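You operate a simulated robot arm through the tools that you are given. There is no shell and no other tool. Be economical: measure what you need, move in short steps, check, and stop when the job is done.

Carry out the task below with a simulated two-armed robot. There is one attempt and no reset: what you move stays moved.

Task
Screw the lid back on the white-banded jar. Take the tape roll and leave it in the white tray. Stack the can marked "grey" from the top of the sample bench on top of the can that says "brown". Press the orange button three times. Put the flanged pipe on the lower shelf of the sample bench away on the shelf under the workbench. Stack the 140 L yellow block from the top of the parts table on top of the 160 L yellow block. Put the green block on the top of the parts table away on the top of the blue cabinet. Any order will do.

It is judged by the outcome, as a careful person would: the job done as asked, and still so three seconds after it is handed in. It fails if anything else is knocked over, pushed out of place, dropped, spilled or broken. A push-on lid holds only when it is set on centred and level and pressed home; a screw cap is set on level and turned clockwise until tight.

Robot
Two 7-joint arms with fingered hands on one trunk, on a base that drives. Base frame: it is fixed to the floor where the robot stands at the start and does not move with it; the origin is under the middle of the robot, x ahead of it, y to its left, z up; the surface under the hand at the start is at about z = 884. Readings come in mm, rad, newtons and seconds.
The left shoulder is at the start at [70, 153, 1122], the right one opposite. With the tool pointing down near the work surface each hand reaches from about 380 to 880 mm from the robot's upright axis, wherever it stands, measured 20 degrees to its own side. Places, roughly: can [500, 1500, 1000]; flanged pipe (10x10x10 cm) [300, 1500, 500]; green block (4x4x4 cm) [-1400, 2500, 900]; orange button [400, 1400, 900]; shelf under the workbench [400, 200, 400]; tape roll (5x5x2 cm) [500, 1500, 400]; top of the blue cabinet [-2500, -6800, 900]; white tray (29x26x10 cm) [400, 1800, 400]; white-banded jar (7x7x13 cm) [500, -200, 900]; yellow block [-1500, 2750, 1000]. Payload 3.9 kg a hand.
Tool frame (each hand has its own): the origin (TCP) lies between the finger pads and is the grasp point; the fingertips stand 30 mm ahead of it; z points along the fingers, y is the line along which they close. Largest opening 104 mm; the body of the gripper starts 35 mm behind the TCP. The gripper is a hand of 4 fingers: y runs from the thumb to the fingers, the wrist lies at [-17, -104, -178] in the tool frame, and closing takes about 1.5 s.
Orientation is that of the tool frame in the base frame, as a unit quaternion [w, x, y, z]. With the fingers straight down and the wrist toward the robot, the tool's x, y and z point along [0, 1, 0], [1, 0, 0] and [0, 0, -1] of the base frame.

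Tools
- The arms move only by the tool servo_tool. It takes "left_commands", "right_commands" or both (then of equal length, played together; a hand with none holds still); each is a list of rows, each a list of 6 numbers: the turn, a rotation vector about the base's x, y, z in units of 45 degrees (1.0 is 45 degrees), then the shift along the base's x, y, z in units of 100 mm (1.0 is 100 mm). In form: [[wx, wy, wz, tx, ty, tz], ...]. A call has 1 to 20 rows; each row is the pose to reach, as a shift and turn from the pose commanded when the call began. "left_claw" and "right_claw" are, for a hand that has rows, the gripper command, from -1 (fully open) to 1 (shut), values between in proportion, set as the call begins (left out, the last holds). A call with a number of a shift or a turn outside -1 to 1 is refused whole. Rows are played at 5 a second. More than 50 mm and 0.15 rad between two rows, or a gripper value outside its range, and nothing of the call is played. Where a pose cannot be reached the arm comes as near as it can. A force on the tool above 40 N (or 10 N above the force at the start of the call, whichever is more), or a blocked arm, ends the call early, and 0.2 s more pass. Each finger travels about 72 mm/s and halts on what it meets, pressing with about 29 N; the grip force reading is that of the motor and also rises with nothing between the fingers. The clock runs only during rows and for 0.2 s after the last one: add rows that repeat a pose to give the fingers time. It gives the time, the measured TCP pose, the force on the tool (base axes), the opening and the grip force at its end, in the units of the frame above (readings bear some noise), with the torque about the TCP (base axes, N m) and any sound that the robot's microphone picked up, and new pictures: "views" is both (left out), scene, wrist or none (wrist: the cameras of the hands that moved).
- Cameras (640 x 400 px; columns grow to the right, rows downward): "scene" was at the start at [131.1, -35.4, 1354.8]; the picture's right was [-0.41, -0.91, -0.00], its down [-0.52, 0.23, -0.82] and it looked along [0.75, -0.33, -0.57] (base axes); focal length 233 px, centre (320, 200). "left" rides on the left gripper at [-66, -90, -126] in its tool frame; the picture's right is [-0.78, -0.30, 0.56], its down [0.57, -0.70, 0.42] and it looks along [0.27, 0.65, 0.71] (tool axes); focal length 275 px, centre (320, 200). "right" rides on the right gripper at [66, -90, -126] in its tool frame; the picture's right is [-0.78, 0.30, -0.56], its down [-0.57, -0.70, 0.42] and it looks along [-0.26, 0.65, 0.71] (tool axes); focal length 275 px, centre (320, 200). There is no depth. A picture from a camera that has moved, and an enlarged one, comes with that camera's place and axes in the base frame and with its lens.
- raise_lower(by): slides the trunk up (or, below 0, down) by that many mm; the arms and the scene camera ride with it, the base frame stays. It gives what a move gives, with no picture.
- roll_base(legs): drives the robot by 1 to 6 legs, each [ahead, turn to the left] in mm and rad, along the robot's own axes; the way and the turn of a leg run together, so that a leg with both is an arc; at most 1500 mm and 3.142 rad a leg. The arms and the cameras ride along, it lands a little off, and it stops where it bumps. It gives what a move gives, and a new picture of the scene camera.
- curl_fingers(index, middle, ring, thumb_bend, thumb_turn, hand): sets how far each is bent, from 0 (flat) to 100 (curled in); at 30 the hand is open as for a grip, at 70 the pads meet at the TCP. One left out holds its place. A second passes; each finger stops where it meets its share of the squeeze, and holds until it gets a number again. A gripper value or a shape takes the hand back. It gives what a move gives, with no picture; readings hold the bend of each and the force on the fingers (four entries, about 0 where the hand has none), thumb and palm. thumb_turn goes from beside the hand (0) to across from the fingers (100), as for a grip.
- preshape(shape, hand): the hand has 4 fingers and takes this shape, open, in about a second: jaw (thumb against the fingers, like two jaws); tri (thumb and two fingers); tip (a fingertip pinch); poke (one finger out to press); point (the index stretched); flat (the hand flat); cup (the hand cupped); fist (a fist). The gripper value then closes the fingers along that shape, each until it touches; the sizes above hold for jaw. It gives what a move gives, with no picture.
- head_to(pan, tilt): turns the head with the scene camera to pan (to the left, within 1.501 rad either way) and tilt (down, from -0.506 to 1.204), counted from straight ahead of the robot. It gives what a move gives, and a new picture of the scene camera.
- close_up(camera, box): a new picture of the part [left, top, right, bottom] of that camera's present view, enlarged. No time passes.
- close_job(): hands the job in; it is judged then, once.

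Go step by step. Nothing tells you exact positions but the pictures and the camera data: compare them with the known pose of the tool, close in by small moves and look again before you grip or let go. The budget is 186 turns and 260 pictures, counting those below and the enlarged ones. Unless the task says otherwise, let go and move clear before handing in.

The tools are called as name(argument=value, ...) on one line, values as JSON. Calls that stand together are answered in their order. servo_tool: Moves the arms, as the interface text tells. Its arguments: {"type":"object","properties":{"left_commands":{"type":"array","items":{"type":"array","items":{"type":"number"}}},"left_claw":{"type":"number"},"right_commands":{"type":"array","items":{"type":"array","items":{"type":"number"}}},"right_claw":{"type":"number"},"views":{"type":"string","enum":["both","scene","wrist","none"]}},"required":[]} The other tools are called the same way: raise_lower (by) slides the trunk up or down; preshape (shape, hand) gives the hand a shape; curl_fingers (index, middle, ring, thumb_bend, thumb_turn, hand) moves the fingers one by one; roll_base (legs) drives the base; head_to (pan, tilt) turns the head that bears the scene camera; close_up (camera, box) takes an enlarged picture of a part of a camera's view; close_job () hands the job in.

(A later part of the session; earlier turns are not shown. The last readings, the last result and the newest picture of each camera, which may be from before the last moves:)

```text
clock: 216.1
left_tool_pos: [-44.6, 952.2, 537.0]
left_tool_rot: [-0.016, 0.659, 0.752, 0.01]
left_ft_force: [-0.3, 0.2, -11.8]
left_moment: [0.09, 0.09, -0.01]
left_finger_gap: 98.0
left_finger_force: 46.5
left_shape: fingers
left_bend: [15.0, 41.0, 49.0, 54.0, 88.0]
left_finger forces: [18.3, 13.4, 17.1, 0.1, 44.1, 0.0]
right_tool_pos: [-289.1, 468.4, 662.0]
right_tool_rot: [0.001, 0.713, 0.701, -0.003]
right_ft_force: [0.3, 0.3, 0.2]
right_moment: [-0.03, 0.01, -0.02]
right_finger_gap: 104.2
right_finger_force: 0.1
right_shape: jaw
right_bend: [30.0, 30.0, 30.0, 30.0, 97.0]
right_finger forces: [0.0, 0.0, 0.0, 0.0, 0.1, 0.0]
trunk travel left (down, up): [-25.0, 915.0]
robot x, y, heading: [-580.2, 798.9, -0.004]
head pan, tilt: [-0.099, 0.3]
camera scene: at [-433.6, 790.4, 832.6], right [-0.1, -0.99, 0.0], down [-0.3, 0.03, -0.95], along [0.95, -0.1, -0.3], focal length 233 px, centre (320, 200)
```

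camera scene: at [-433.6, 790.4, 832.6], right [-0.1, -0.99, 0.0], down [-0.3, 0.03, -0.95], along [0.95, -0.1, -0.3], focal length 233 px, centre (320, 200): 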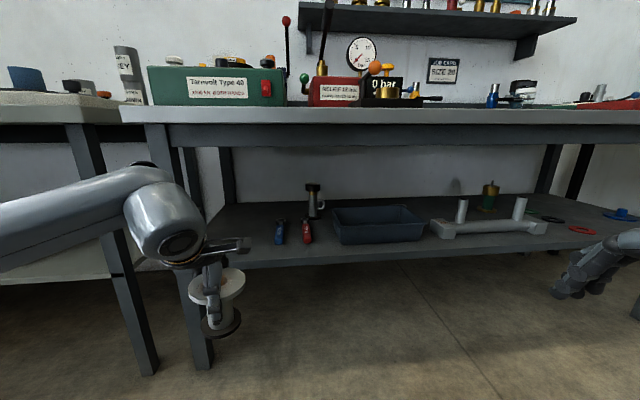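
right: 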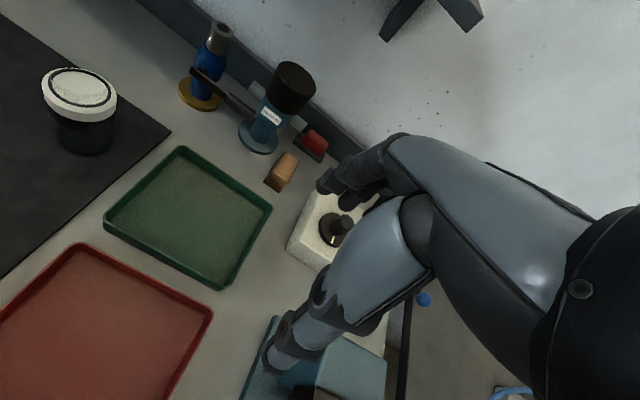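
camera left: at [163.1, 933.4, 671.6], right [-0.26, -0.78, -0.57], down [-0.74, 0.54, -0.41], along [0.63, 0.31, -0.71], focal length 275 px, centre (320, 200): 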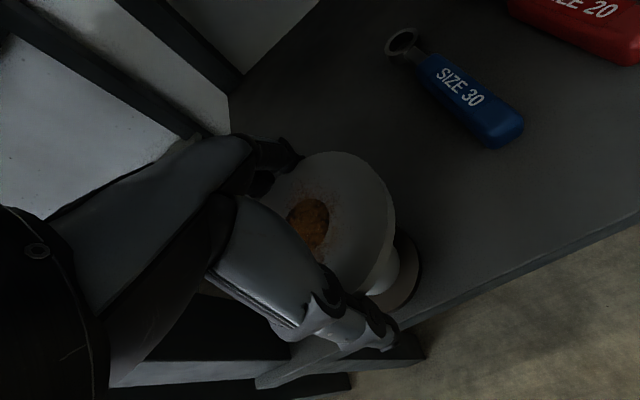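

Now the forearm comes in straight from behind. I'll shift +45 mm in y, then drive in.

servo_tool(left_commands=[[0, 0, 0, 0, 0.25, 0], [0, 0, 0, 0, 0.45, -0.06], [0, 0, 0, 0, 0.45, -0.06]], views="none")

roll_base(legs=[[265, 0]])

close_up(camera="left", box=[0, 0, 640, 400])

```text
clock: 216.9
left_tool_pos: [-42.7, 999.9, 532.9]
left_tool_rot: [-0.016, 0.66, 0.751, 0.011]
left_ft_force: [-0.2, 1.0, -10.2]
left_moment: [0.09, 0.08, 0.03]
left_finger_gap: 98.0
left_finger_force: 46.5
left_shape: fingers
left_bend: [15.0, 41.0, 49.0, 54.0, 88.0]
left_finger forces: [18.4, 13.4, 17.1, 0.0, 44.1, 0.0]
right_tool_pos: [-290.2, 468.2, 661.3]
right_tool_rot: [0.001, 0.713, 0.701, -0.003]
right_ft_force: [0.8, -0.8, -0.3]
right_moment: [-0.01, -0.03, 0.0]
right_finger_gap: 103.8
right_finger_force: 0.1
right_shape: jaw
right_bend: [30.0, 30.0, 30.0, 30.0, 97.0]
right_finger forces: [0.0, 0.0, 0.1, 0.1, 0.0, 0.1]
trunk travel left (down, up): [-25.0, 915.0]
robot x, y, heading: [-574.2, 801.9, -0.004]
head pan, tilt: [-0.099, 0.3]
```

```text
clock: 218.8
left_tool_pos: [226.3, 998.2, 534.0]
left_tool_rot: [-0.016, 0.659, 0.752, 0.011]
left_ft_force: [0.4, -0.7, -10.2]
left_moment: [0.07, 0.06, 0.02]
left_finger_gap: 97.8
left_finger_force: 46.2
left_shape: fingers
left_bend: [15.0, 41.0, 49.0, 54.0, 88.0]
left_finger forces: [18.3, 13.5, 17.0, 0.1, 44.1, 0.0]
right_tool_pos: [-20.9, 466.5, 662.2]
right_tool_rot: [0.001, 0.713, 0.701, -0.004]
right_ft_force: [0.3, 0.1, 0.2]
right_moment: [0.0, -0.02, 0.03]
right_finger_gap: 103.7
right_finger_force: 0.1
right_shape: jaw
right_bend: [30.0, 30.0, 30.0, 30.0, 97.0]
right_finger forces: [0.1, 0.0, 0.0, 0.0, 0.0, 0.0]
trunk travel left (down, up): [-25.0, 915.0]
robot x, y, heading: [-309.5, 800.2, -0.002]
head pan, tilt: [-0.099, 0.3]
camera scene: at [-164.8, 789.5, 832.6], right [-0.1, -0.99, 0.0], down [-0.3, 0.03, -0.95], along [0.95, -0.1, -0.3], focal length 233 px, centre (320, 200)
```

scene: 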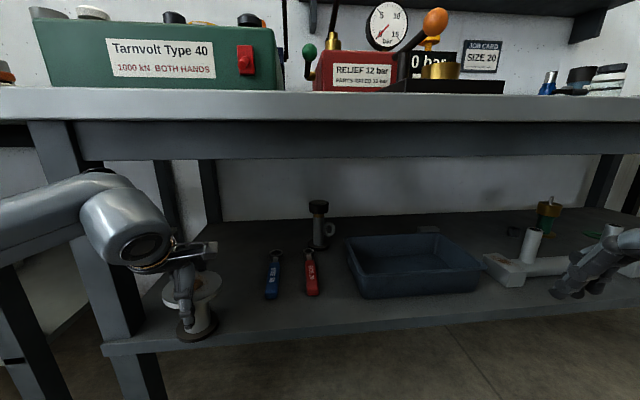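

```text
1.00 times, centred on (320, 200) of left (not enlarged: the box is as wide or as high as the picture)
camera zoom: at [145.9, 917.7, 656.0], right [-0.2, -0.79, -0.58], down [-0.77, 0.49, -0.4], along [0.6, 0.37, -0.71], focal length 275 px, centre (320, 200)
```

zoom: 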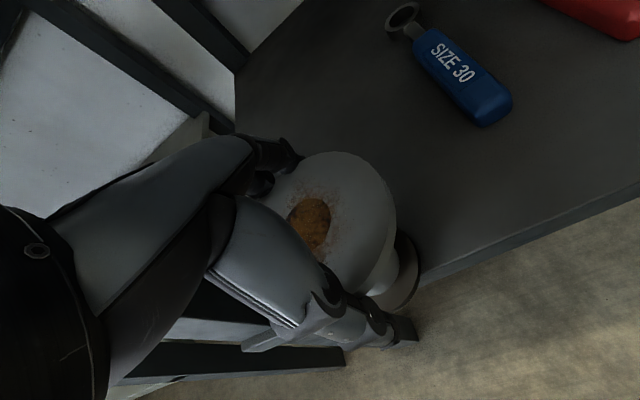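

Clear so far. Driving 105 mm further in.

roll_base(legs=[[105, 0]])

close_up(camera="left", box=[0, 0, 640, 400])

```text
clock: 220.1
left_tool_pos: [315.3, 994.9, 530.4]
left_tool_rot: [-0.021, 0.664, 0.747, 0.011]
left_ft_force: [-0.1, 0.0, -11.0]
left_moment: [0.07, 0.06, 0.01]
left_finger_gap: 97.7
left_finger_force: 48.1
left_shape: fingers
left_bend: [15.0, 41.0, 49.0, 55.0, 88.0]
left_finger forces: [19.0, 14.2, 17.5, 0.0, 45.8, 0.0]
right_tool_pos: [75.9, 466.7, 661.8]
right_tool_rot: [0.002, 0.711, 0.703, -0.004]
right_ft_force: [0.1, -0.5, 0.9]
right_moment: [-0.02, 0.04, 0.01]
right_finger_gap: 104.0
right_finger_force: 0.1
right_shape: jaw
right_bend: [30.0, 30.0, 30.0, 30.0, 97.0]
right_finger forces: [0.1, 0.1, 0.0, 0.0, 0.0, 0.0]
trunk travel left (down, up): [-25.0, 915.0]
robot x, y, heading: [-213.5, 796.3, -0.002]
head pan, tilt: [-0.099, 0.3]
stopped in leg 1: the robot was blocked; the commanded pose is now the measured one
camera scene: at [-69.9, 788.8, 832.8], right [-0.1, -1.0, 0.0], down [-0.29, 0.03, -0.96], along [0.95, -0.09, -0.3], focal length 233 px, centre (320, 200)
```

scene: 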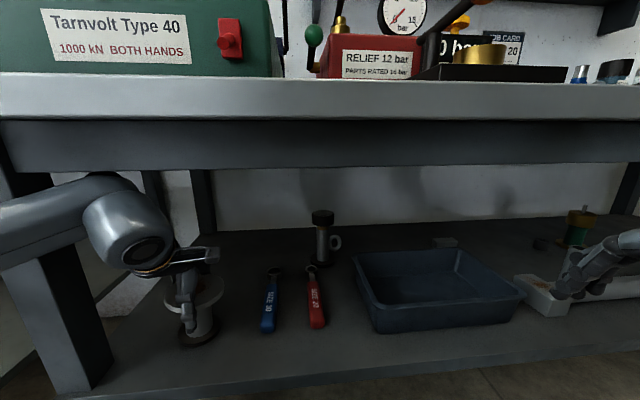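

```text
1.00 times, centred on (320, 200) of left (not enlarged: the box is as wide or as high as the picture)
camera zoom: at [234.7, 913.9, 653.0], right [-0.21, -0.78, -0.59], down [-0.77, 0.51, -0.39], along [0.6, 0.37, -0.71], focal length 275 px, centre (320, 200)
```

zoom: 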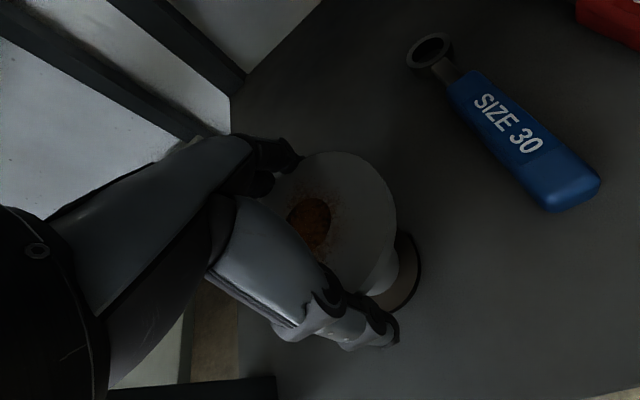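

Blocked lightly by the apron, but the pipe is now well inside the shelf. I'll relieve 8 mm and lower until it rests.

roll_base(legs=[[-10, 0]])

servo_tool(left_commands=[[0, 0, 0, 0, 0, -0.04], [0, 0, 0, 0, 0, -0.08], [0, 0, 0, 0, 0, -0.11], [0, 0, 0, 0, 0, -0.14], [0, 0, 0, 0, 0, -0.14]], views="none")

```text
clock: 220.8
left_tool_pos: [306.8, 995.9, 529.8]
left_tool_rot: [-0.02, 0.663, 0.748, 0.011]
left_ft_force: [0.9, -0.3, -11.3]
left_moment: [0.08, 0.08, -0.02]
left_finger_gap: 97.7
left_finger_force: 48.3
left_shape: fingers
left_bend: [15.0, 41.0, 49.0, 55.0, 88.0]
left_finger forces: [19.2, 14.2, 17.6, 0.1, 45.8, 0.0]
right_tool_pos: [67.0, 466.9, 660.7]
right_tool_rot: [0.002, 0.711, 0.703, -0.004]
right_ft_force: [-0.2, -0.6, -0.2]
right_moment: [-0.01, 0.01, -0.01]
right_finger_gap: 103.8
right_finger_force: 0.1
right_shape: jaw
right_bend: [30.0, 30.0, 30.0, 30.0, 97.0]
right_finger forces: [0.0, 0.0, 0.0, 0.1, 0.0, 0.0]
trunk travel left (down, up): [-25.0, 915.0]
robot x, y, heading: [-220.7, 796.2, -0.001]
head pan, tilt: [-0.099, 0.3]
camera scene: at [-78.4, 789.7, 832.5], right [-0.1, -1.0, 0.0], down [-0.3, 0.03, -0.95], along [0.95, -0.09, -0.3], focal length 233 px, centre (320, 200)
```

scene: 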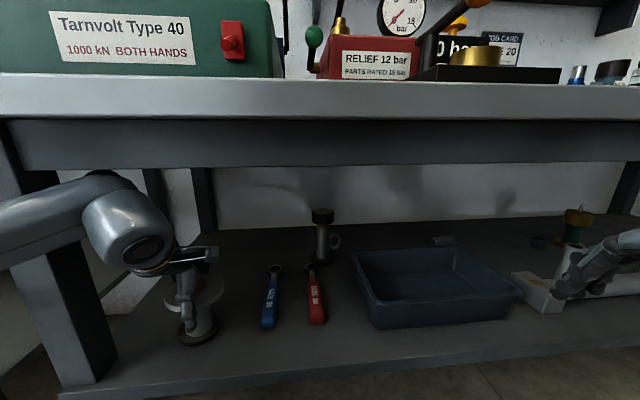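

```text
clock: 221.7
left_tool_pos: [307.4, 997.6, 527.9]
left_tool_rot: [-0.011, 0.662, 0.75, 0.016]
left_ft_force: [-7.0, 5.0, 17.9]
left_moment: [-0.7, 1.0, -0.33]
left_finger_gap: 98.2
left_finger_force: 54.7
left_shape: fingers
left_bend: [15.0, 41.0, 48.0, 55.0, 89.0]
left_finger forces: [18.2, 14.3, 20.1, 0.0, 56.4, 0.0]
right_tool_pos: [65.4, 466.2, 662.2]
right_tool_rot: [0.002, 0.711, 0.703, -0.003]
right_ft_force: [0.1, 0.6, 0.2]
right_moment: [0.01, 0.0, 0.0]
right_finger_gap: 104.2
right_finger_force: 0.0
right_shape: jaw
right_bend: [30.0, 30.0, 30.0, 30.0, 97.0]
right_finger forces: [0.0, 0.0, 0.1, 0.0, 0.0, 0.0]
trunk travel left (down, up): [-25.0, 915.0]
robot x, y, heading: [-220.8, 799.1, 0.004]
head pan, tilt: [-0.099, 0.3]
stopped in row 4 (left hand): the force on the tool passed its limit at 43 N (the readings are from after the stop); the commanded pose is now the measured one
```

The pipe touches but the hand has tilted about 2.5°. I'll raise 4 mm, level it, and set it down again.

servo_tool(left_commands=[[0, 0, 0, 0, 0, 0.05], [-0.05, -0.01, 0, 0, 0, 0.05], [-0.05, -0.01, 0, 0, 0, 0.05], [-0.05, -0.01, 0, 0, 0, 0.03]], views="none")

close_up(camera="scene", box=[120, 220, 280, 360])

```text
clock: 222.7
left_tool_pos: [306.9, 997.0, 527.5]
left_tool_rot: [0.002, 0.662, 0.75, 0.003]
left_ft_force: [-3.3, 3.0, 4.8]
left_moment: [-0.24, 0.64, -0.17]
left_finger_gap: 97.7
left_finger_force: 52.1
left_shape: fingers
left_bend: [15.0, 41.0, 48.0, 55.0, 89.0]
left_finger forces: [18.4, 14.4, 18.6, 0.0, 51.6, 0.0]
right_tool_pos: [67.0, 466.9, 660.9]
right_tool_rot: [0.001, 0.712, 0.702, -0.003]
right_ft_force: [0.7, 0.0, 0.0]
right_moment: [-0.01, -0.02, 0.02]
right_finger_gap: 103.9
right_finger_force: 0.1
right_shape: jaw
right_bend: [30.0, 30.0, 30.0, 30.0, 97.0]
right_finger forces: [0.0, 0.0, 0.0, 0.0, 0.0, 0.0]
trunk travel left (down, up): [-25.0, 915.0]
robot x, y, heading: [-221.7, 801.7, -0.003]
head pan, tilt: [-0.099, 0.3]
```

```text
2.86 times, centred on (200, 290) of scene
camera zoom: at [-79.8, 789.9, 832.9], right [-0.1, -1.0, 0.0], down [-0.29, 0.03, -0.96], along [0.95, -0.09, -0.3], focal length 666 px, centre (663, -57)
```

zoom: 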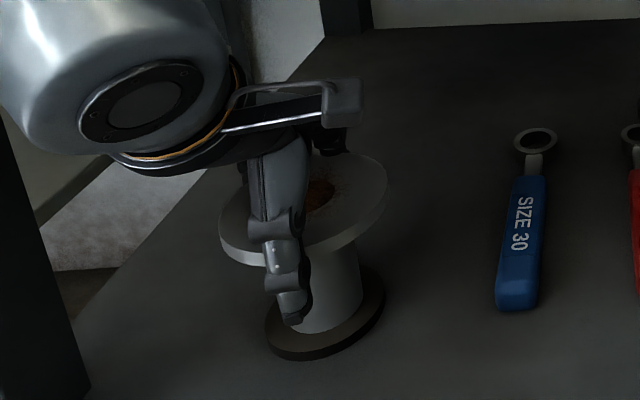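

The pipe stands vertical and in contact. I'll open the fingers.

curl_fingers(hand="left", index=14, middle=16, ring=16, thumb_bend=16)

close_up(camera="scene", box=[120, 220, 280, 360])

close_up(camera="left", box=[200, 80, 480, 400])

```text
clock: 223.7
left_tool_pos: [307.1, 996.1, 526.7]
left_tool_rot: [0.003, 0.663, 0.749, 0.002]
left_ft_force: [1.9, -2.0, 3.1]
left_moment: [0.04, -0.18, -0.13]
left_finger_gap: 139.2
left_finger_force: 1.6
left_shape: fingers
left_bend: [13.0, 16.0, 16.0, 16.0, 93.0]
left_finger forces: [3.4, 0.1, 0.0, 0.0, 0.0, 0.0]
right_tool_pos: [66.6, 466.9, 661.5]
right_tool_rot: [0.002, 0.712, 0.702, -0.003]
right_ft_force: [0.8, 0.1, -0.1]
right_moment: [0.01, -0.02, -0.02]
right_finger_gap: 103.5
right_finger_force: 0.1
right_shape: jaw
right_bend: [30.0, 30.0, 30.0, 30.0, 97.0]
right_finger forces: [0.0, 0.0, 0.0, 0.0, 0.1, 0.0]
trunk travel left (down, up): [-25.0, 915.0]
robot x, y, heading: [-222.2, 797.9, 0.006]
head pan, tilt: [-0.099, 0.3]
```

```text
2.86 times, centred on (200, 290) of scene
camera zoom: at [-79.4, 789.6, 832.8], right [-0.1, -1.0, 0.0], down [-0.29, 0.03, -0.96], along [0.95, -0.09, -0.3], focal length 666 px, centre (663, -57)
```

zoom: 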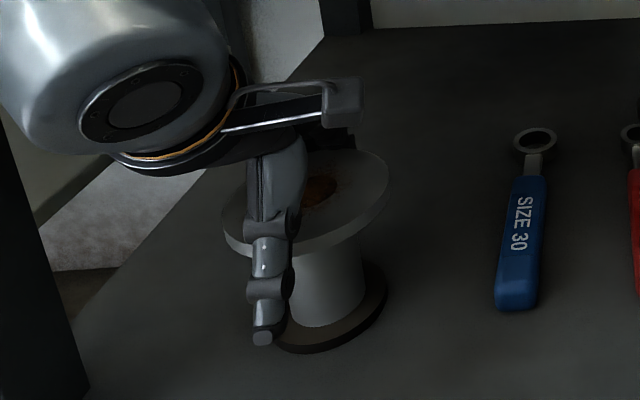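

```text
1.25 times, centred on (340, 240) of left
camera zoom: at [225.3, 920.8, 651.3], right [-0.2, -0.81, -0.56], down [-0.76, 0.48, -0.43], along [0.62, 0.34, -0.71], focal length 344 px, centre (295, 150)
```

zoom: 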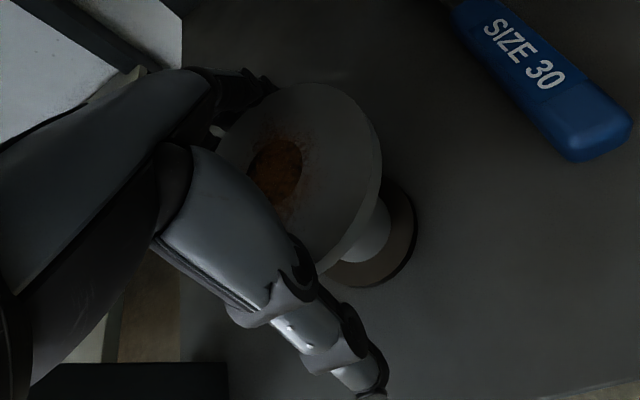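

The pipe stands freely; the index still grazes. I'll shift 5 mm forward and rise in small steps, watching for contact with the apron.

servo_tool(left_commands=[[0, 0, 0, 0.05, 0, 0], [0, 0, 0, 0.05, 0, 0.1], [0, 0, 0, 0.05, 0, 0.2], [0, 0, 0, 0.05, 0, 0.2]], views="none")

close_up(camera="scene", box=[40, 120, 280, 360])

```text
clock: 224.7
left_tool_pos: [309.7, 997.0, 539.3]
left_tool_rot: [-0.003, 0.664, 0.748, 0.001]
left_ft_force: [0.7, -0.5, -0.1]
left_moment: [0.01, -0.01, 0.0]
left_finger_gap: 137.8
left_finger_force: 0.2
left_shape: fingers
left_bend: [14.0, 16.0, 16.0, 16.0, 93.0]
left_finger forces: [0.1, 0.0, 0.1, 0.1, 0.0, 0.0]
right_tool_pos: [65.4, 468.5, 660.3]
right_tool_rot: [0.003, 0.712, 0.702, -0.004]
right_ft_force: [0.0, 0.1, 0.7]
right_moment: [0.02, 0.01, 0.06]
right_finger_gap: 104.1
right_finger_force: 0.0
right_shape: jaw
right_bend: [30.0, 30.0, 30.0, 30.0, 97.0]
right_finger forces: [0.1, 0.0, 0.0, 0.1, 0.1, 0.0]
trunk travel left (down, up): [-25.0, 915.0]
robot x, y, heading: [-221.5, 795.0, 0.01]
head pan, tilt: [-0.099, 0.3]
```

```text
1.67 times, centred on (160, 240) of scene
camera zoom: at [-80.3, 791.3, 831.7], right [-0.09, -1.0, 0.0], down [-0.29, 0.03, -0.96], along [0.95, -0.09, -0.3], focal length 388 px, centre (587, 133)
```

zoom: 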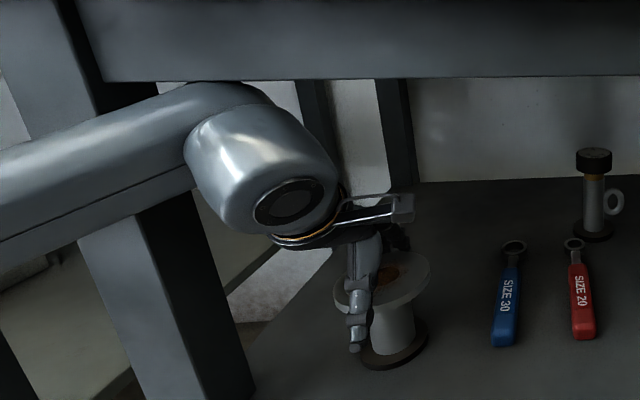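

The forearm now touches the apron, so I can't rise straight. I'll open the thumb fully, then pitch the hand forward (fingers up and out) while easing back, which drops the forearm.

curl_fingers(hand="left", thumb_bend=0, index=12, middle=12, ring=12)

servo_tool(left_commands=[[0, 0, 0, 0, 0, -0.06], [0, -0.13, 0, -0.02, 0, -0.03], [0, -0.26, 0, -0.05, 0, 0], [0, -0.38, 0, -0.08, 0, 0.02], [0, -0.38, 0, -0.08, 0, 0.02]], views="none")

close_up(camera="scene", box=[40, 120, 280, 360])

```text
clock: 225.7
left_tool_pos: [309.5, 995.4, 538.5]
left_tool_rot: [-0.004, 0.664, 0.748, -0.001]
left_ft_force: [-0.5, -0.5, 0.7]
left_moment: [-0.03, 0.0, 0.01]
left_finger_gap: 146.6
left_finger_force: 0.0
left_shape: fingers
left_bend: [12.0, 12.0, 12.0, 0.0, 93.0]
left_finger forces: [0.0, 0.0, 0.0, 0.0, 0.0, 0.0]
right_tool_pos: [65.5, 469.0, 662.2]
right_tool_rot: [0.003, 0.711, 0.703, -0.005]
right_ft_force: [0.5, -0.1, 0.1]
right_moment: [-0.01, -0.01, 0.01]
right_finger_gap: 103.5
right_finger_force: 0.0
right_shape: jaw
right_bend: [30.0, 30.0, 30.0, 30.0, 97.0]
right_finger forces: [0.0, 0.0, 0.0, 0.1, 0.1, 0.1]
trunk travel left (down, up): [-25.0, 915.0]
robot x, y, heading: [-222.6, 797.5, 0.007]
head pan, tilt: [-0.099, 0.3]
```

```text
clock: 226.9
left_tool_pos: [305.4, 995.4, 548.2]
left_tool_rot: [0.114, 0.655, 0.74, 0.101]
left_ft_force: [-0.8, -0.3, 0.4]
left_moment: [-0.02, 0.04, 0.03]
left_finger_gap: 146.3
left_finger_force: 0.2
left_shape: fingers
left_bend: [12.0, 12.0, 12.0, 0.0, 93.0]
left_finger forces: [0.0, 0.0, 0.1, 0.0, 0.0, 0.0]
right_tool_pos: [66.7, 467.5, 662.2]
right_tool_rot: [0.001, 0.711, 0.703, -0.004]
right_ft_force: [0.1, -0.4, -0.2]
right_moment: [-0.02, 0.02, 0.0]
right_finger_gap: 103.8
right_finger_force: 0.0
right_shape: jaw
right_bend: [30.0, 30.0, 30.0, 30.0, 97.0]
right_finger forces: [0.0, 0.0, 0.1, 0.0, 0.1, 0.1]
trunk travel left (down, up): [-25.0, 915.0]
robot x, y, heading: [-222.7, 796.8, 0.0]
head pan, tilt: [-0.099, 0.3]
```

```text
1.67 times, centred on (160, 240) of scene
camera zoom: at [-79.4, 789.6, 832.8], right [-0.1, -1.0, 0.0], down [-0.29, 0.03, -0.96], along [0.95, -0.09, -0.3], focal length 388 px, centre (587, 133)
```

zoom: 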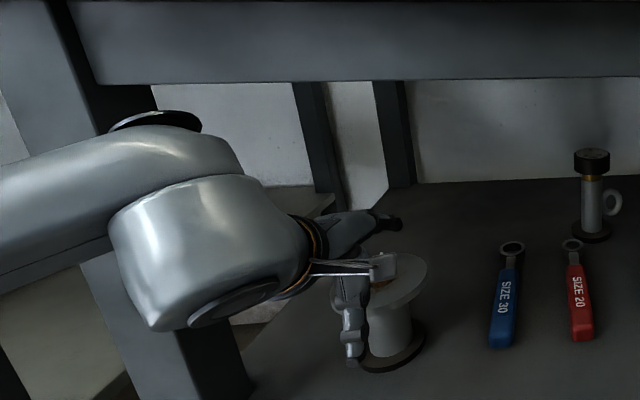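

That works: the fingers are rising clear and the forearm has dropped. I'll rise and keep pitching, then pull back.

servo_tool(left_commands=[[0, -0.1, 0, -0.02, 0, 0.1], [0, -0.2, 0, -0.05, 0, 0.2], [0, -0.3, 0, -0.08, 0, 0.3], [0, -0.3, 0, -0.1, 0, 0.4], [0, -0.3, 0, -0.1, 0, 0.4]], views="none")

close_up(camera="scene", box=[40, 120, 280, 360])

```text
clock: 228.1
left_tool_pos: [296.4, 995.9, 587.6]
left_tool_rot: [0.199, 0.638, 0.722, 0.178]
left_ft_force: [-1.3, -0.1, 0.7]
left_moment: [-0.01, 0.0, 0.01]
left_finger_gap: 146.5
left_finger_force: 0.0
left_shape: fingers
left_bend: [12.0, 12.0, 12.0, 0.0, 93.0]
left_finger forces: [0.0, 0.1, 0.0, 0.2, 0.0, 0.1]
right_tool_pos: [67.3, 466.6, 660.8]
right_tool_rot: [0.001, 0.711, 0.703, -0.005]
right_ft_force: [0.8, 0.2, -0.8]
right_moment: [0.04, -0.01, -0.01]
right_finger_gap: 103.7
right_finger_force: 0.1
right_shape: jaw
right_bend: [30.0, 30.0, 30.0, 30.0, 97.0]
right_finger forces: [0.0, 0.0, 0.0, 0.0, 0.0, 0.1]
trunk travel left (down, up): [-25.0, 915.0]
robot x, y, heading: [-224.7, 796.9, 0.003]
head pan, tilt: [-0.099, 0.3]
```

```text
1.67 times, centred on (160, 240) of scene
camera zoom: at [-79.4, 789.6, 832.8], right [-0.1, -1.0, 0.0], down [-0.29, 0.03, -0.96], along [0.95, -0.09, -0.3], focal length 388 px, centre (587, 133)
```

zoom: 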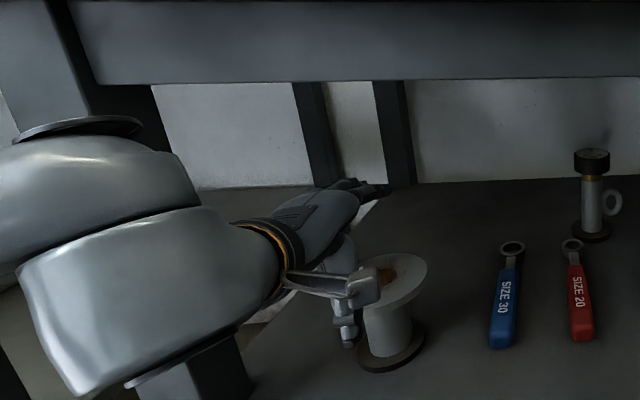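

The fingers are above the flange and clear. Backing straight out and checking the pipe.

roll_base(legs=[[-350, 0]])

preshape(shape="jaw", hand="left")

raise_lower(by=400)

```text
clock: 230.3
left_tool_pos: [-47.0, 995.7, 587.9]
left_tool_rot: [0.199, 0.637, 0.723, 0.177]
left_ft_force: [0.3, 0.4, -0.6]
left_moment: [0.02, -0.03, 0.0]
left_finger_gap: 146.2
left_finger_force: 0.0
left_shape: fingers
left_bend: [12.0, 12.0, 12.0, 0.0, 93.0]
left_finger forces: [0.0, 0.0, 0.0, 0.0, 0.0, 0.0]
right_tool_pos: [-275.8, 465.0, 661.3]
right_tool_rot: [0.002, 0.711, 0.703, -0.004]
right_ft_force: [0.7, 0.4, -0.3]
right_moment: [0.03, 0.02, 0.0]
right_finger_gap: 104.0
right_finger_force: 0.1
right_shape: jaw
right_bend: [30.0, 30.0, 30.0, 30.0, 97.0]
right_finger forces: [0.1, 0.0, 0.0, 0.0, 0.1, 0.0]
trunk travel left (down, up): [-25.0, 915.0]
robot x, y, heading: [-562.8, 795.3, 0.002]
head pan, tilt: [-0.099, 0.3]
camera scene: at [-421.3, 788.8, 832.8], right [-0.09, -1.0, 0.0], down [-0.29, 0.03, -0.96], along [0.95, -0.09, -0.3], focal length 233 px, centre (320, 200)
```

scene: 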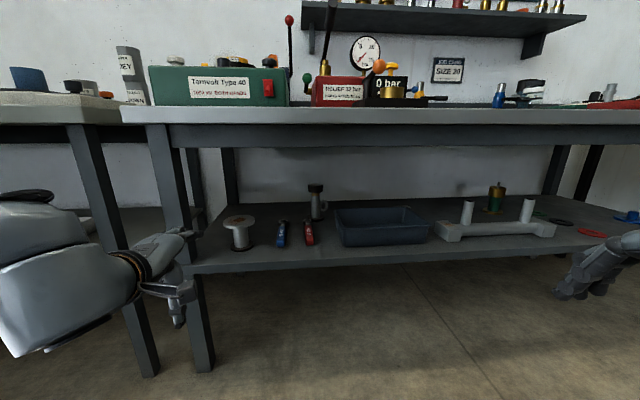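

```text
clock: 231.2
left_tool_pos: [-45.5, 995.0, 587.8]
left_tool_rot: [0.2, 0.637, 0.723, 0.176]
left_ft_force: [-0.8, 0.0, 0.8]
left_moment: [0.02, -0.01, -0.01]
left_finger_gap: 103.9
left_finger_force: 0.0
left_shape: jaw
left_bend: [30.0, 30.0, 30.0, 30.0, 97.0]
left_finger forces: [0.0, 0.1, 0.0, 0.1, 0.1, 0.0]
right_tool_pos: [-275.0, 466.2, 661.9]
right_tool_rot: [0.001, 0.711, 0.703, -0.003]
right_ft_force: [-0.8, 0.0, 0.4]
right_moment: [0.01, 0.04, -0.02]
right_finger_gap: 103.9
right_finger_force: 0.0
right_shape: jaw
right_bend: [30.0, 30.0, 30.0, 30.0, 97.0]
right_finger forces: [0.1, 0.1, 0.0, 0.0, 0.1, 0.1]
trunk travel left (down, up): [-25.0, 915.0]
robot x, y, heading: [-564.5, 799.7, 0.008]
head pan, tilt: [-0.099, 0.3]
```

```text
clock: 235.1
left_tool_pos: [-46.2, 995.3, 988.0]
left_tool_rot: [0.2, 0.637, 0.723, 0.178]
left_ft_force: [-0.1, -0.3, 0.0]
left_moment: [-0.02, 0.02, -0.02]
left_finger_gap: 104.1
left_finger_force: 0.1
left_shape: jaw
left_bend: [30.0, 30.0, 30.0, 30.0, 97.0]
left_finger forces: [0.0, 0.0, 0.0, 0.0, 0.0, 0.0]
right_tool_pos: [-274.7, 466.1, 1060.7]
right_tool_rot: [0.001, 0.711, 0.703, -0.004]
right_ft_force: [0.4, -0.4, -1.1]
right_moment: [-0.01, 0.0, 0.0]
right_finger_gap: 103.9
right_finger_force: 0.0
right_shape: jaw
right_bend: [30.0, 30.0, 30.0, 30.0, 97.0]
right_finger forces: [0.0, 0.0, 0.0, 0.0, 0.0, 0.0]
trunk travel left (down, up): [-425.0, 515.0]
robot x, y, heading: [-566.3, 795.4, 0.009]
head pan, tilt: [-0.099, 0.3]
```

The pipe stands upright on the workbench shelf. Now to the parts table: I'll drive along the aisle and face it from its right side.

roll_base(legs=[[0, 1.56], [1000, 0], [860, 0], [0, 1.571]])

raise_lower(by=120)

head_to(pan=0.0, tilt=0.4)

```text
clock: 251.9
left_tool_pos: [-1034.3, 2478.1, 986.7]
left_tool_rot: [0.173, 0.707, -0.655, -0.204]
left_ft_force: [-0.9, -0.1, 0.1]
left_moment: [0.02, 0.03, 0.0]
left_finger_gap: 104.3
left_finger_force: 0.1
left_shape: jaw
left_bend: [30.0, 30.0, 30.0, 30.0, 97.0]
left_finger forces: [0.0, 0.0, 0.1, 0.1, 0.0, 0.0]
right_tool_pos: [-781.4, 2996.1, 1060.6]
right_tool_rot: [0.004, -0.686, 0.727, 0.001]
right_ft_force: [0.4, -0.4, 0.4]
right_moment: [-0.02, -0.01, -0.01]
right_finger_gap: 103.9
right_finger_force: 0.0
right_shape: jaw
right_bend: [30.0, 30.0, 30.0, 30.0, 97.0]
right_finger forces: [0.0, 0.0, 0.0, 0.1, 0.0, 0.1]
trunk travel left (down, up): [-425.0, 515.0]
robot x, y, heading: [-507.5, 2655.9, 3.102]
head pan, tilt: [-0.099, 0.3]
camera scene: at [-649.7, 2668.3, 1232.8], right [0.14, 0.99, 0.0], down [0.29, -0.04, -0.96], along [-0.95, 0.13, -0.3], focal length 233 px, centre (320, 200)
```

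scene: 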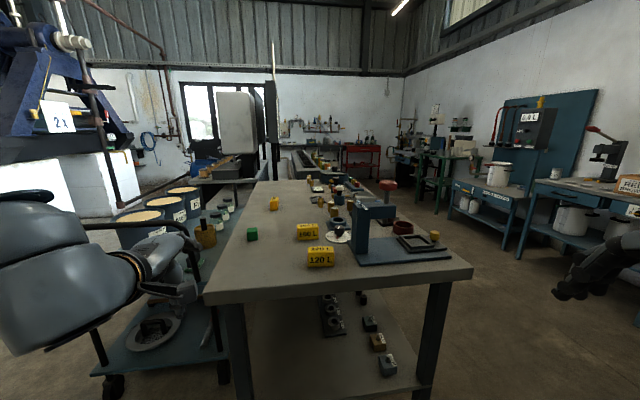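

```text
clock: 253.4
left_tool_pos: [-1034.9, 2478.4, 1107.8]
left_tool_rot: [0.172, 0.707, -0.654, -0.205]
left_ft_force: [-0.1, 0.1, 0.4]
left_moment: [-0.01, 0.01, -0.01]
left_finger_gap: 104.0
left_finger_force: 0.0
left_shape: jaw
left_bend: [30.0, 30.0, 30.0, 30.0, 97.0]
left_finger forces: [0.1, 0.0, 0.0, 0.0, 0.0, 0.1]
right_tool_pos: [-781.5, 2995.4, 1180.3]
right_tool_rot: [0.003, -0.686, 0.727, 0.001]
right_ft_force: [-0.3, -0.6, -0.4]
right_moment: [0.0, 0.03, -0.02]
right_finger_gap: 103.7
right_finger_force: 0.0
right_shape: jaw
right_bend: [30.0, 30.0, 30.0, 30.0, 97.0]
right_finger forces: [0.1, 0.1, 0.0, 0.0, 0.1, 0.0]
trunk travel left (down, up): [-545.0, 395.0]
robot x, y, heading: [-509.8, 2653.4, 3.102]
head pan, tilt: [-0.099, 0.3]
```

```text
clock: 254.1
left_tool_pos: [-1035.1, 2478.3, 1107.8]
left_tool_rot: [0.172, 0.707, -0.655, -0.204]
left_ft_force: [0.3, 0.3, -0.1]
left_moment: [-0.02, 0.01, -0.03]
left_finger_gap: 104.1
left_finger_force: 0.1
left_shape: jaw
left_bend: [30.0, 30.0, 30.0, 30.0, 97.0]
left_finger forces: [0.0, 0.1, 0.0, 0.0, 0.0, 0.0]
right_tool_pos: [-781.8, 2996.2, 1180.3]
right_tool_rot: [0.004, -0.687, 0.727, 0.002]
right_ft_force: [0.4, -0.3, -0.2]
right_moment: [0.02, -0.03, 0.01]
right_finger_gap: 103.9
right_finger_force: 0.1
right_shape: jaw
right_bend: [30.0, 30.0, 30.0, 30.0, 97.0]
right_finger forces: [0.1, 0.0, 0.0, 0.1, 0.0, 0.0]
trunk travel left (down, up): [-545.0, 395.0]
robot x, y, heading: [-505.8, 2651.9, 3.103]
head pan, tilt: [0.0, 0.4]
camera scene: at [-649.8, 2659.1, 1343.5], right [0.04, 1.0, 0.0], down [0.39, -0.02, -0.92], along [-0.92, 0.04, -0.39], focal length 233 px, centre (320, 200)
```

scene: 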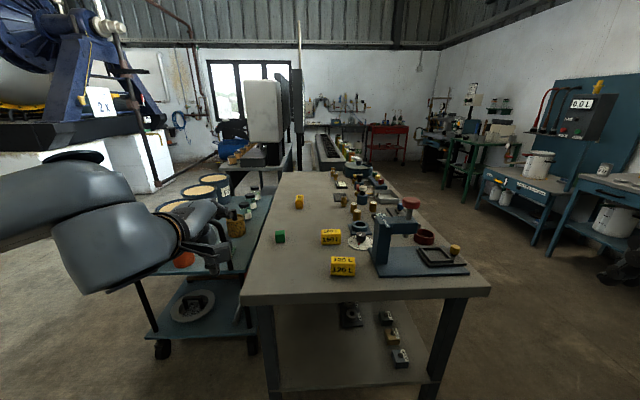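

Great view. I'll read the yellow blocks' labels.

close_up(camera="scene", box=[260, 180, 380, 285])

close_up(camera="scene", box=[320, 130, 480, 285])

```text
3.81 times, centred on (320, 232) of scene
camera zoom: at [-649.8, 2659.1, 1343.5], right [0.04, 1.0, 0.0], down [0.39, -0.02, -0.92], along [-0.92, 0.04, -0.39], focal length 888 px, centre (320, 76)
```

zoom: 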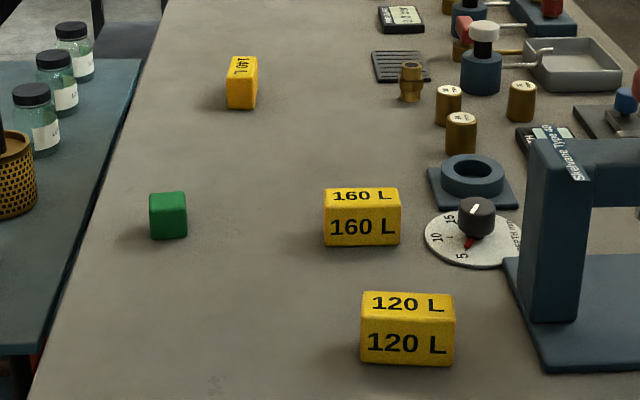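

```text
2.58 times, centred on (400, 208) of scene
camera zoom: at [-649.8, 2659.1, 1343.5], right [0.04, 1.0, 0.0], down [0.39, -0.02, -0.92], along [-0.92, 0.04, -0.39], focal length 602 px, centre (114, 181)
```

zoom: 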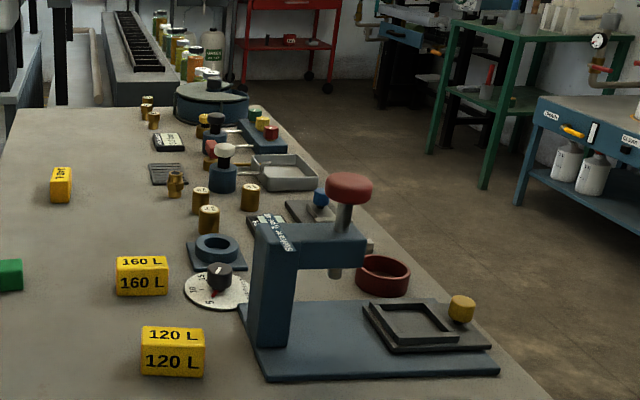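

The third block should be the 140 L, lying end-on at about [-1671, 2604]; 160 L is at about [-1351, 2726] and the green block at about [-1370, 2547]. I'll confirm the label, level the left hand and approach.

close_up(camera="scene", box=[285, 185, 315, 215])

servo_tool(left_commands=[[0, -0.16, 0, 0, 0, 0.05], [-0.01, -0.32, 0, 0, 0, 0.1], [-0.02, -0.48, 0, 0, 0, 0.15], [-0.026, -0.68, 0, 0, 0, 0.15], [-0.026, -0.68, 0, 0, 0, 0.15]], views="none")

roll_base(legs=[[0, 0.038], [400, 0]])

```text
13.33 times, centred on (300, 200) of scene
camera zoom: at [-649.8, 2659.1, 1343.5], right [0.04, 1.0, 0.0], down [0.39, -0.02, -0.92], along [-0.92, 0.04, -0.39], focal length 3108 px, centre (587, 200)
```

zoom: 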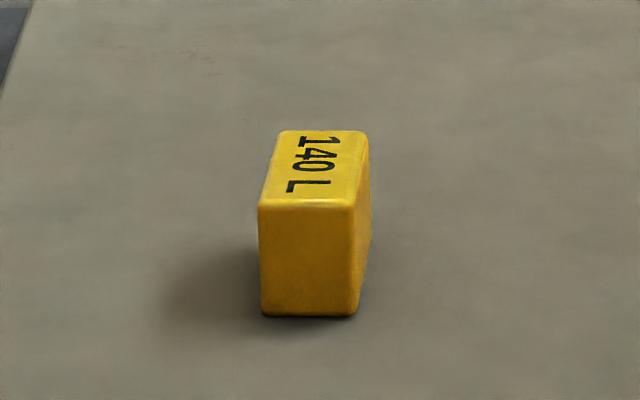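

```text
refused: row 4 steps farther than a row can; nothing moved
```

```text
clock: 257.0
left_tool_pos: [-1417.7, 2455.5, 1107.1]
left_tool_rot: [0.176, 0.721, -0.639, -0.201]
left_ft_force: [0.2, 0.1, 0.4]
left_moment: [-0.02, 0.0, -0.02]
left_finger_gap: 104.2
left_finger_force: 0.1
left_shape: jaw
left_bend: [30.0, 30.0, 30.0, 30.0, 97.0]
left_finger forces: [0.0, 0.0, 0.0, 0.0, 0.1, 0.0]
right_tool_pos: [-1187.3, 2985.0, 1182.0]
right_tool_rot: [0.004, -0.702, 0.712, 0.002]
right_ft_force: [-0.3, 0.4, 0.8]
right_moment: [0.03, 0.02, 0.04]
right_finger_gap: 103.9
right_finger_force: 0.0
right_shape: jaw
right_bend: [30.0, 30.0, 30.0, 30.0, 97.0]
right_finger forces: [0.0, 0.0, 0.0, 0.0, 0.1, 0.1]
trunk travel left (down, up): [-545.0, 395.0]
robot x, y, heading: [-901.0, 2651.3, -3.138]
head pan, tilt: [0.0, 0.4]
camera scene: at [-1041.5, 2653.0, 1343.5], right [0.0, 1.0, 0.0], down [0.39, 0.0, -0.92], along [-0.92, 0.0, -0.39], focal length 233 px, centre (320, 200)
```

scene: 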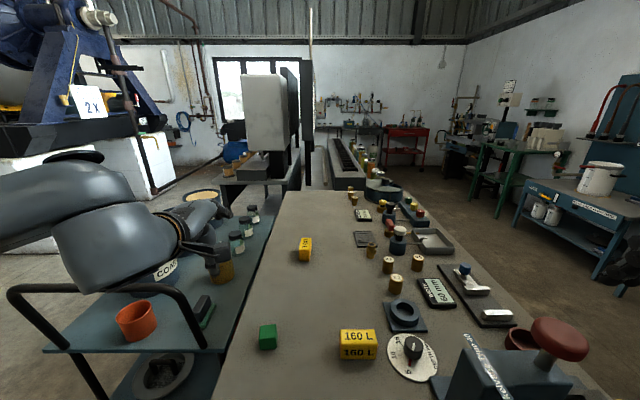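

It is the 140 L block. Now levelling the hand while moving toward it.

servo_tool(left_commands=[[0, -0.14, 0, -0.15, 0.2, 0.05], [0, -0.28, 0, -0.35, 0.4, 0.1], [0, -0.42, 0, -0.55, 0.6, 0.1], [0, -0.56, 0, -0.75, 0.8, 0.1], [0, -0.68, 0, -1.0, 1.0, 0.1], [0, -0.68, 0, -1.0, 1.0, 0.1]], views="none")

servo_tool(left_commands=[[0, 0, 0, -0.35, 0.15, 0], [0, 0, 0, -0.7, 0.3, 0], [0, 0, 0, -1.0, 0.48, -0.1], [0, 0, 0, -1.0, 0.48, -0.1]], views="both")

```text
clock: 258.4
left_tool_pos: [-1517.2, 2554.3, 1117.3]
left_tool_rot: [0.002, 0.748, -0.663, -0.002]
left_ft_force: [-0.8, -0.3, 0.7]
left_moment: [0.02, -0.01, 0.0]
left_finger_gap: 104.0
left_finger_force: 0.1
left_shape: jaw
left_bend: [30.0, 30.0, 30.0, 30.0, 97.0]
left_finger forces: [0.0, 0.1, 0.1, 0.1, 0.0, 0.0]
right_tool_pos: [-1187.3, 2983.1, 1181.5]
right_tool_rot: [0.004, -0.702, 0.712, 0.003]
right_ft_force: [1.1, -0.1, 0.2]
right_moment: [-0.01, 0.04, 0.01]
right_finger_gap: 103.9
right_finger_force: 0.1
right_shape: jaw
right_bend: [30.0, 30.0, 30.0, 30.0, 97.0]
right_finger forces: [0.0, 0.0, 0.1, 0.0, 0.1, 0.0]
trunk travel left (down, up): [-545.0, 395.0]
robot x, y, heading: [-897.4, 2650.7, -3.138]
head pan, tilt: [0.0, 0.4]
```

```text
clock: 259.4
left_tool_pos: [-1616.1, 2603.6, 1109.5]
left_tool_rot: [0.003, 0.748, -0.663, -0.002]
left_ft_force: [0.7, 0.0, -0.4]
left_moment: [0.02, 0.06, -0.01]
left_finger_gap: 103.8
left_finger_force: 0.0
left_shape: jaw
left_bend: [30.0, 30.0, 30.0, 30.0, 97.0]
left_finger forces: [0.0, 0.0, 0.0, 0.1, 0.0, 0.1]
right_tool_pos: [-1186.8, 2983.2, 1182.4]
right_tool_rot: [0.003, -0.702, 0.712, 0.001]
right_ft_force: [-0.3, -0.2, -0.5]
right_moment: [0.01, -0.02, -0.01]
right_finger_gap: 104.1
right_finger_force: 0.2
right_shape: jaw
right_bend: [30.0, 30.0, 30.0, 30.0, 97.0]
right_finger forces: [0.1, 0.0, 0.0, 0.0, 0.0, 0.0]
trunk travel left (down, up): [-545.0, 395.0]
robot x, y, heading: [-902.4, 2653.0, -3.138]
head pan, tilt: [0.0, 0.4]
camera scene: at [-1040.8, 2652.3, 1343.6], right [0.0, 1.0, 0.0], down [0.39, 0.0, -0.92], along [-0.92, 0.0, -0.39], focal length 233 px, centre (320, 200)
camera left: at [-1535.5, 2681.7, 1232.3], right [0.2, 0.81, -0.56], down [0.76, -0.48, -0.43], along [-0.62, -0.34, -0.71], focal length 275 px, centre (320, 200)
```

scene: 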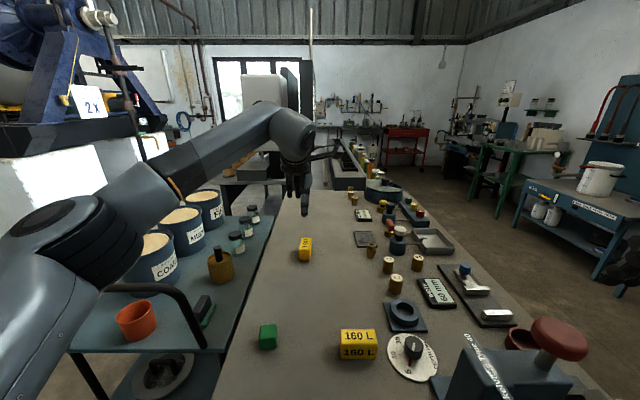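
left: 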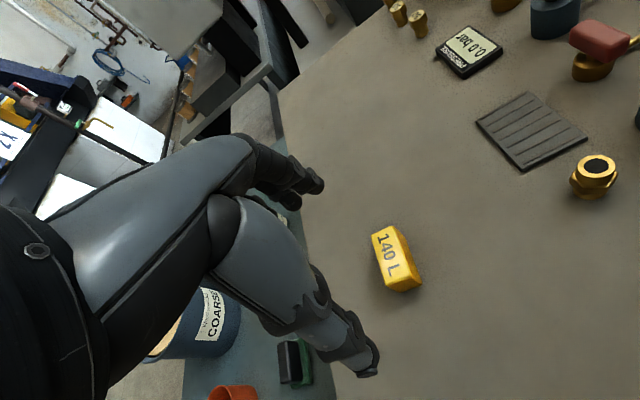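

The 140 L block is centred at about [-1672, 2608], aligned with x. I'll square the yaw and descend over it.

servo_tool(left_commands=[[0, 0, -0.08, -0.3, 0.02, -0.1], [0, 0, -0.154, -0.56, 0.04, -0.3], [0, 0, -0.154, -0.56, 0.04, -0.65], [0, 0, -0.154, -0.56, 0.04, -1.0], [0, 0, -0.154, -0.56, 0.04, -1.0]], views="wrist")

```text
clock: 260.6
left_tool_pos: [-1673.9, 2609.1, 1007.8]
left_tool_rot: [-0.002, -0.707, 0.708, 0.003]
left_ft_force: [-0.7, -0.1, -0.9]
left_moment: [0.01, 0.04, 0.0]
left_finger_gap: 103.9
left_finger_force: 0.1
left_shape: jaw
left_bend: [30.0, 30.0, 30.0, 30.0, 97.0]
left_finger forces: [0.1, 0.0, 0.1, 0.0, 0.0, 0.1]
right_tool_pos: [-1185.7, 2984.2, 1182.3]
right_tool_rot: [0.003, -0.703, 0.711, 0.002]
right_ft_force: [-0.1, -1.3, -0.3]
right_moment: [0.0, -0.02, -0.03]
right_finger_gap: 104.0
right_finger_force: 0.0
right_shape: jaw
right_bend: [30.0, 30.0, 30.0, 30.0, 97.0]
right_finger forces: [0.1, 0.0, 0.0, 0.0, 0.0, 0.1]
trunk travel left (down, up): [-545.0, 395.0]
robot x, y, heading: [-898.1, 2652.3, -3.14]
head pan, tilt: [0.0, 0.4]
camera left: at [-1583.0, 2675.4, 1132.9], right [0.29, 0.78, -0.56], down [0.7, -0.57, -0.43], along [-0.65, -0.26, -0.71], focal length 275 px, centre (320, 200)
```

left: 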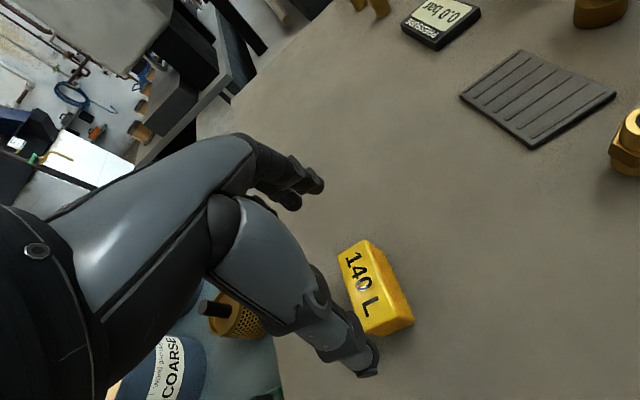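

Centred. Descending to grip height.

servo_tool(left_commands=[[0, 0, 0, 0.03, 0, -0.3], [0, 0, 0, 0.03, 0, -0.6], [0, 0, 0, 0.03, 0, -0.86], [0, 0, 0, 0.03, 0, -0.86]], views="wrist")

```text
clock: 261.6
left_tool_pos: [-1670.8, 2607.7, 921.2]
left_tool_rot: [-0.002, -0.707, 0.707, 0.003]
left_ft_force: [-0.5, -0.1, -0.1]
left_moment: [0.03, 0.01, 0.02]
left_finger_gap: 104.3
left_finger_force: 0.0
left_shape: jaw
left_bend: [30.0, 30.0, 30.0, 30.0, 97.0]
left_finger forces: [0.0, 0.1, 0.1, 0.0, 0.0, 0.1]
right_tool_pos: [-1188.1, 2983.5, 1182.7]
right_tool_rot: [0.004, -0.703, 0.712, 0.001]
right_ft_force: [-0.7, -0.2, 0.6]
right_moment: [0.01, 0.01, -0.03]
right_finger_gap: 104.1
right_finger_force: 0.0
right_shape: jaw
right_bend: [30.0, 30.0, 30.0, 30.0, 97.0]
right_finger forces: [0.0, 0.0, 0.0, 0.0, 0.0, 0.0]
trunk travel left (down, up): [-545.0, 395.0]
robot x, y, heading: [-900.2, 2654.9, -3.142]
head pan, tilt: [0.0, 0.4]
camera left: at [-1581.4, 2673.9, 1045.7], right [0.29, 0.78, -0.56], down [0.7, -0.57, -0.43], along [-0.65, -0.26, -0.71], focal length 275 px, centre (320, 200)
```

left: 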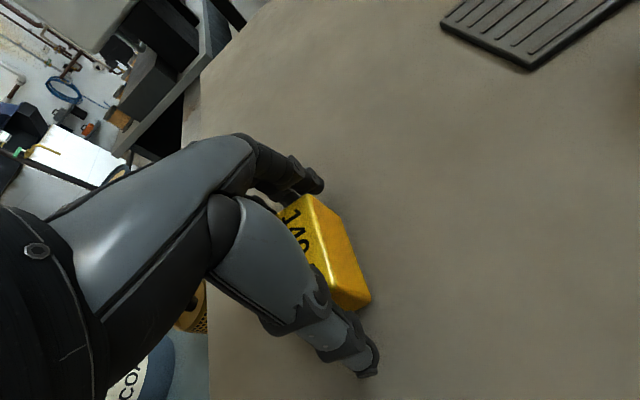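

Straddled. Closing and lifting a little.

servo_tool(left_commands=[[0, 0, 0, 0, 0, 0], [0, 0, 0, 0, 0, 0], [0, 0, 0, 0, 0, 0], [0, 0, 0, 0, 0, 0], [0, 0, 0, 0, 0, 0], [0, 0, 0, 0, 0, 0], [0, 0, 0, 0, 0, 0], [0, 0, 0, 0, 0, 0.2], [0, 0, 0, 0, 0, 0.6], [0, 0, 0, 0, 0, 1.0], [0, 0, 0, 0, 0, 1.0]], left_claw=1, views="both")

```text
clock: 264.0
left_tool_pos: [-1673.5, 2608.3, 1021.7]
left_tool_rot: [-0.002, -0.706, 0.708, 0.002]
left_ft_force: [-0.2, -0.2, -1.2]
left_moment: [-0.02, -0.03, 0.03]
left_finger_gap: 64.4
left_finger_force: 29.1
left_shape: jaw
left_bend: [73.0, 39.0, 41.0, 63.0, 100.0]
left_finger forces: [16.0, 9.1, 0.0, 0.0, 25.0, 0.0]
right_tool_pos: [-1188.7, 2982.9, 1182.2]
right_tool_rot: [0.004, -0.703, 0.712, 0.001]
right_ft_force: [-0.6, 0.3, 0.5]
right_moment: [0.04, -0.02, 0.0]
right_finger_gap: 103.7
right_finger_force: 0.1
right_shape: jaw
right_bend: [30.0, 30.0, 30.0, 30.0, 97.0]
right_finger forces: [0.0, 0.0, 0.0, 0.1, 0.0, 0.0]
trunk travel left (down, up): [-545.0, 395.0]
robot x, y, heading: [-901.7, 2650.6, -3.14]
head pan, tilt: [0.0, 0.4]
camera scene: at [-1042.2, 2652.8, 1343.4], right [0.0, 1.0, 0.0], down [0.39, 0.0, -0.92], along [-0.92, 0.0, -0.39], focal length 233 px, centre (320, 200)
camera left: at [-1583.3, 2674.7, 1146.2], right [0.29, 0.78, -0.56], down [0.7, -0.57, -0.43], along [-0.65, -0.26, -0.71], focal length 275 px, centre (320, 200)
```

scene: 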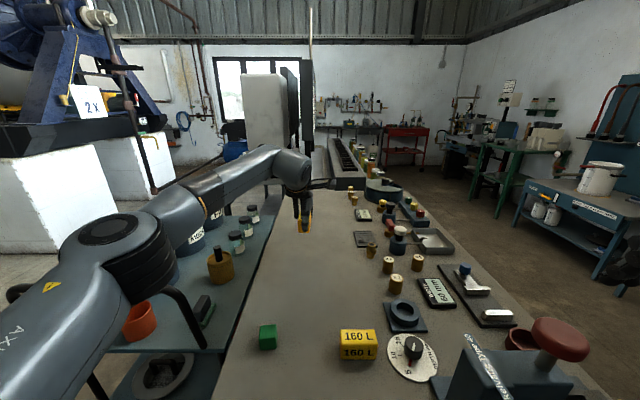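
left: 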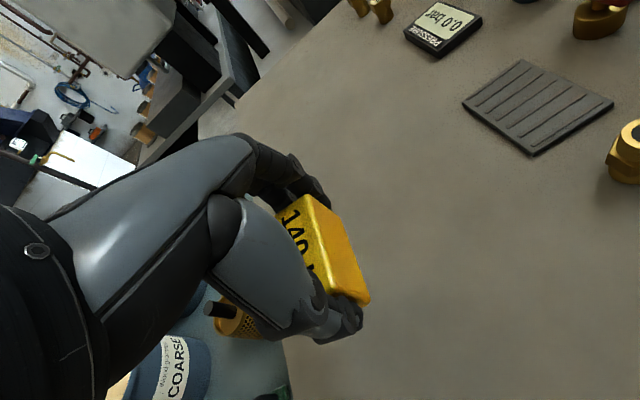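

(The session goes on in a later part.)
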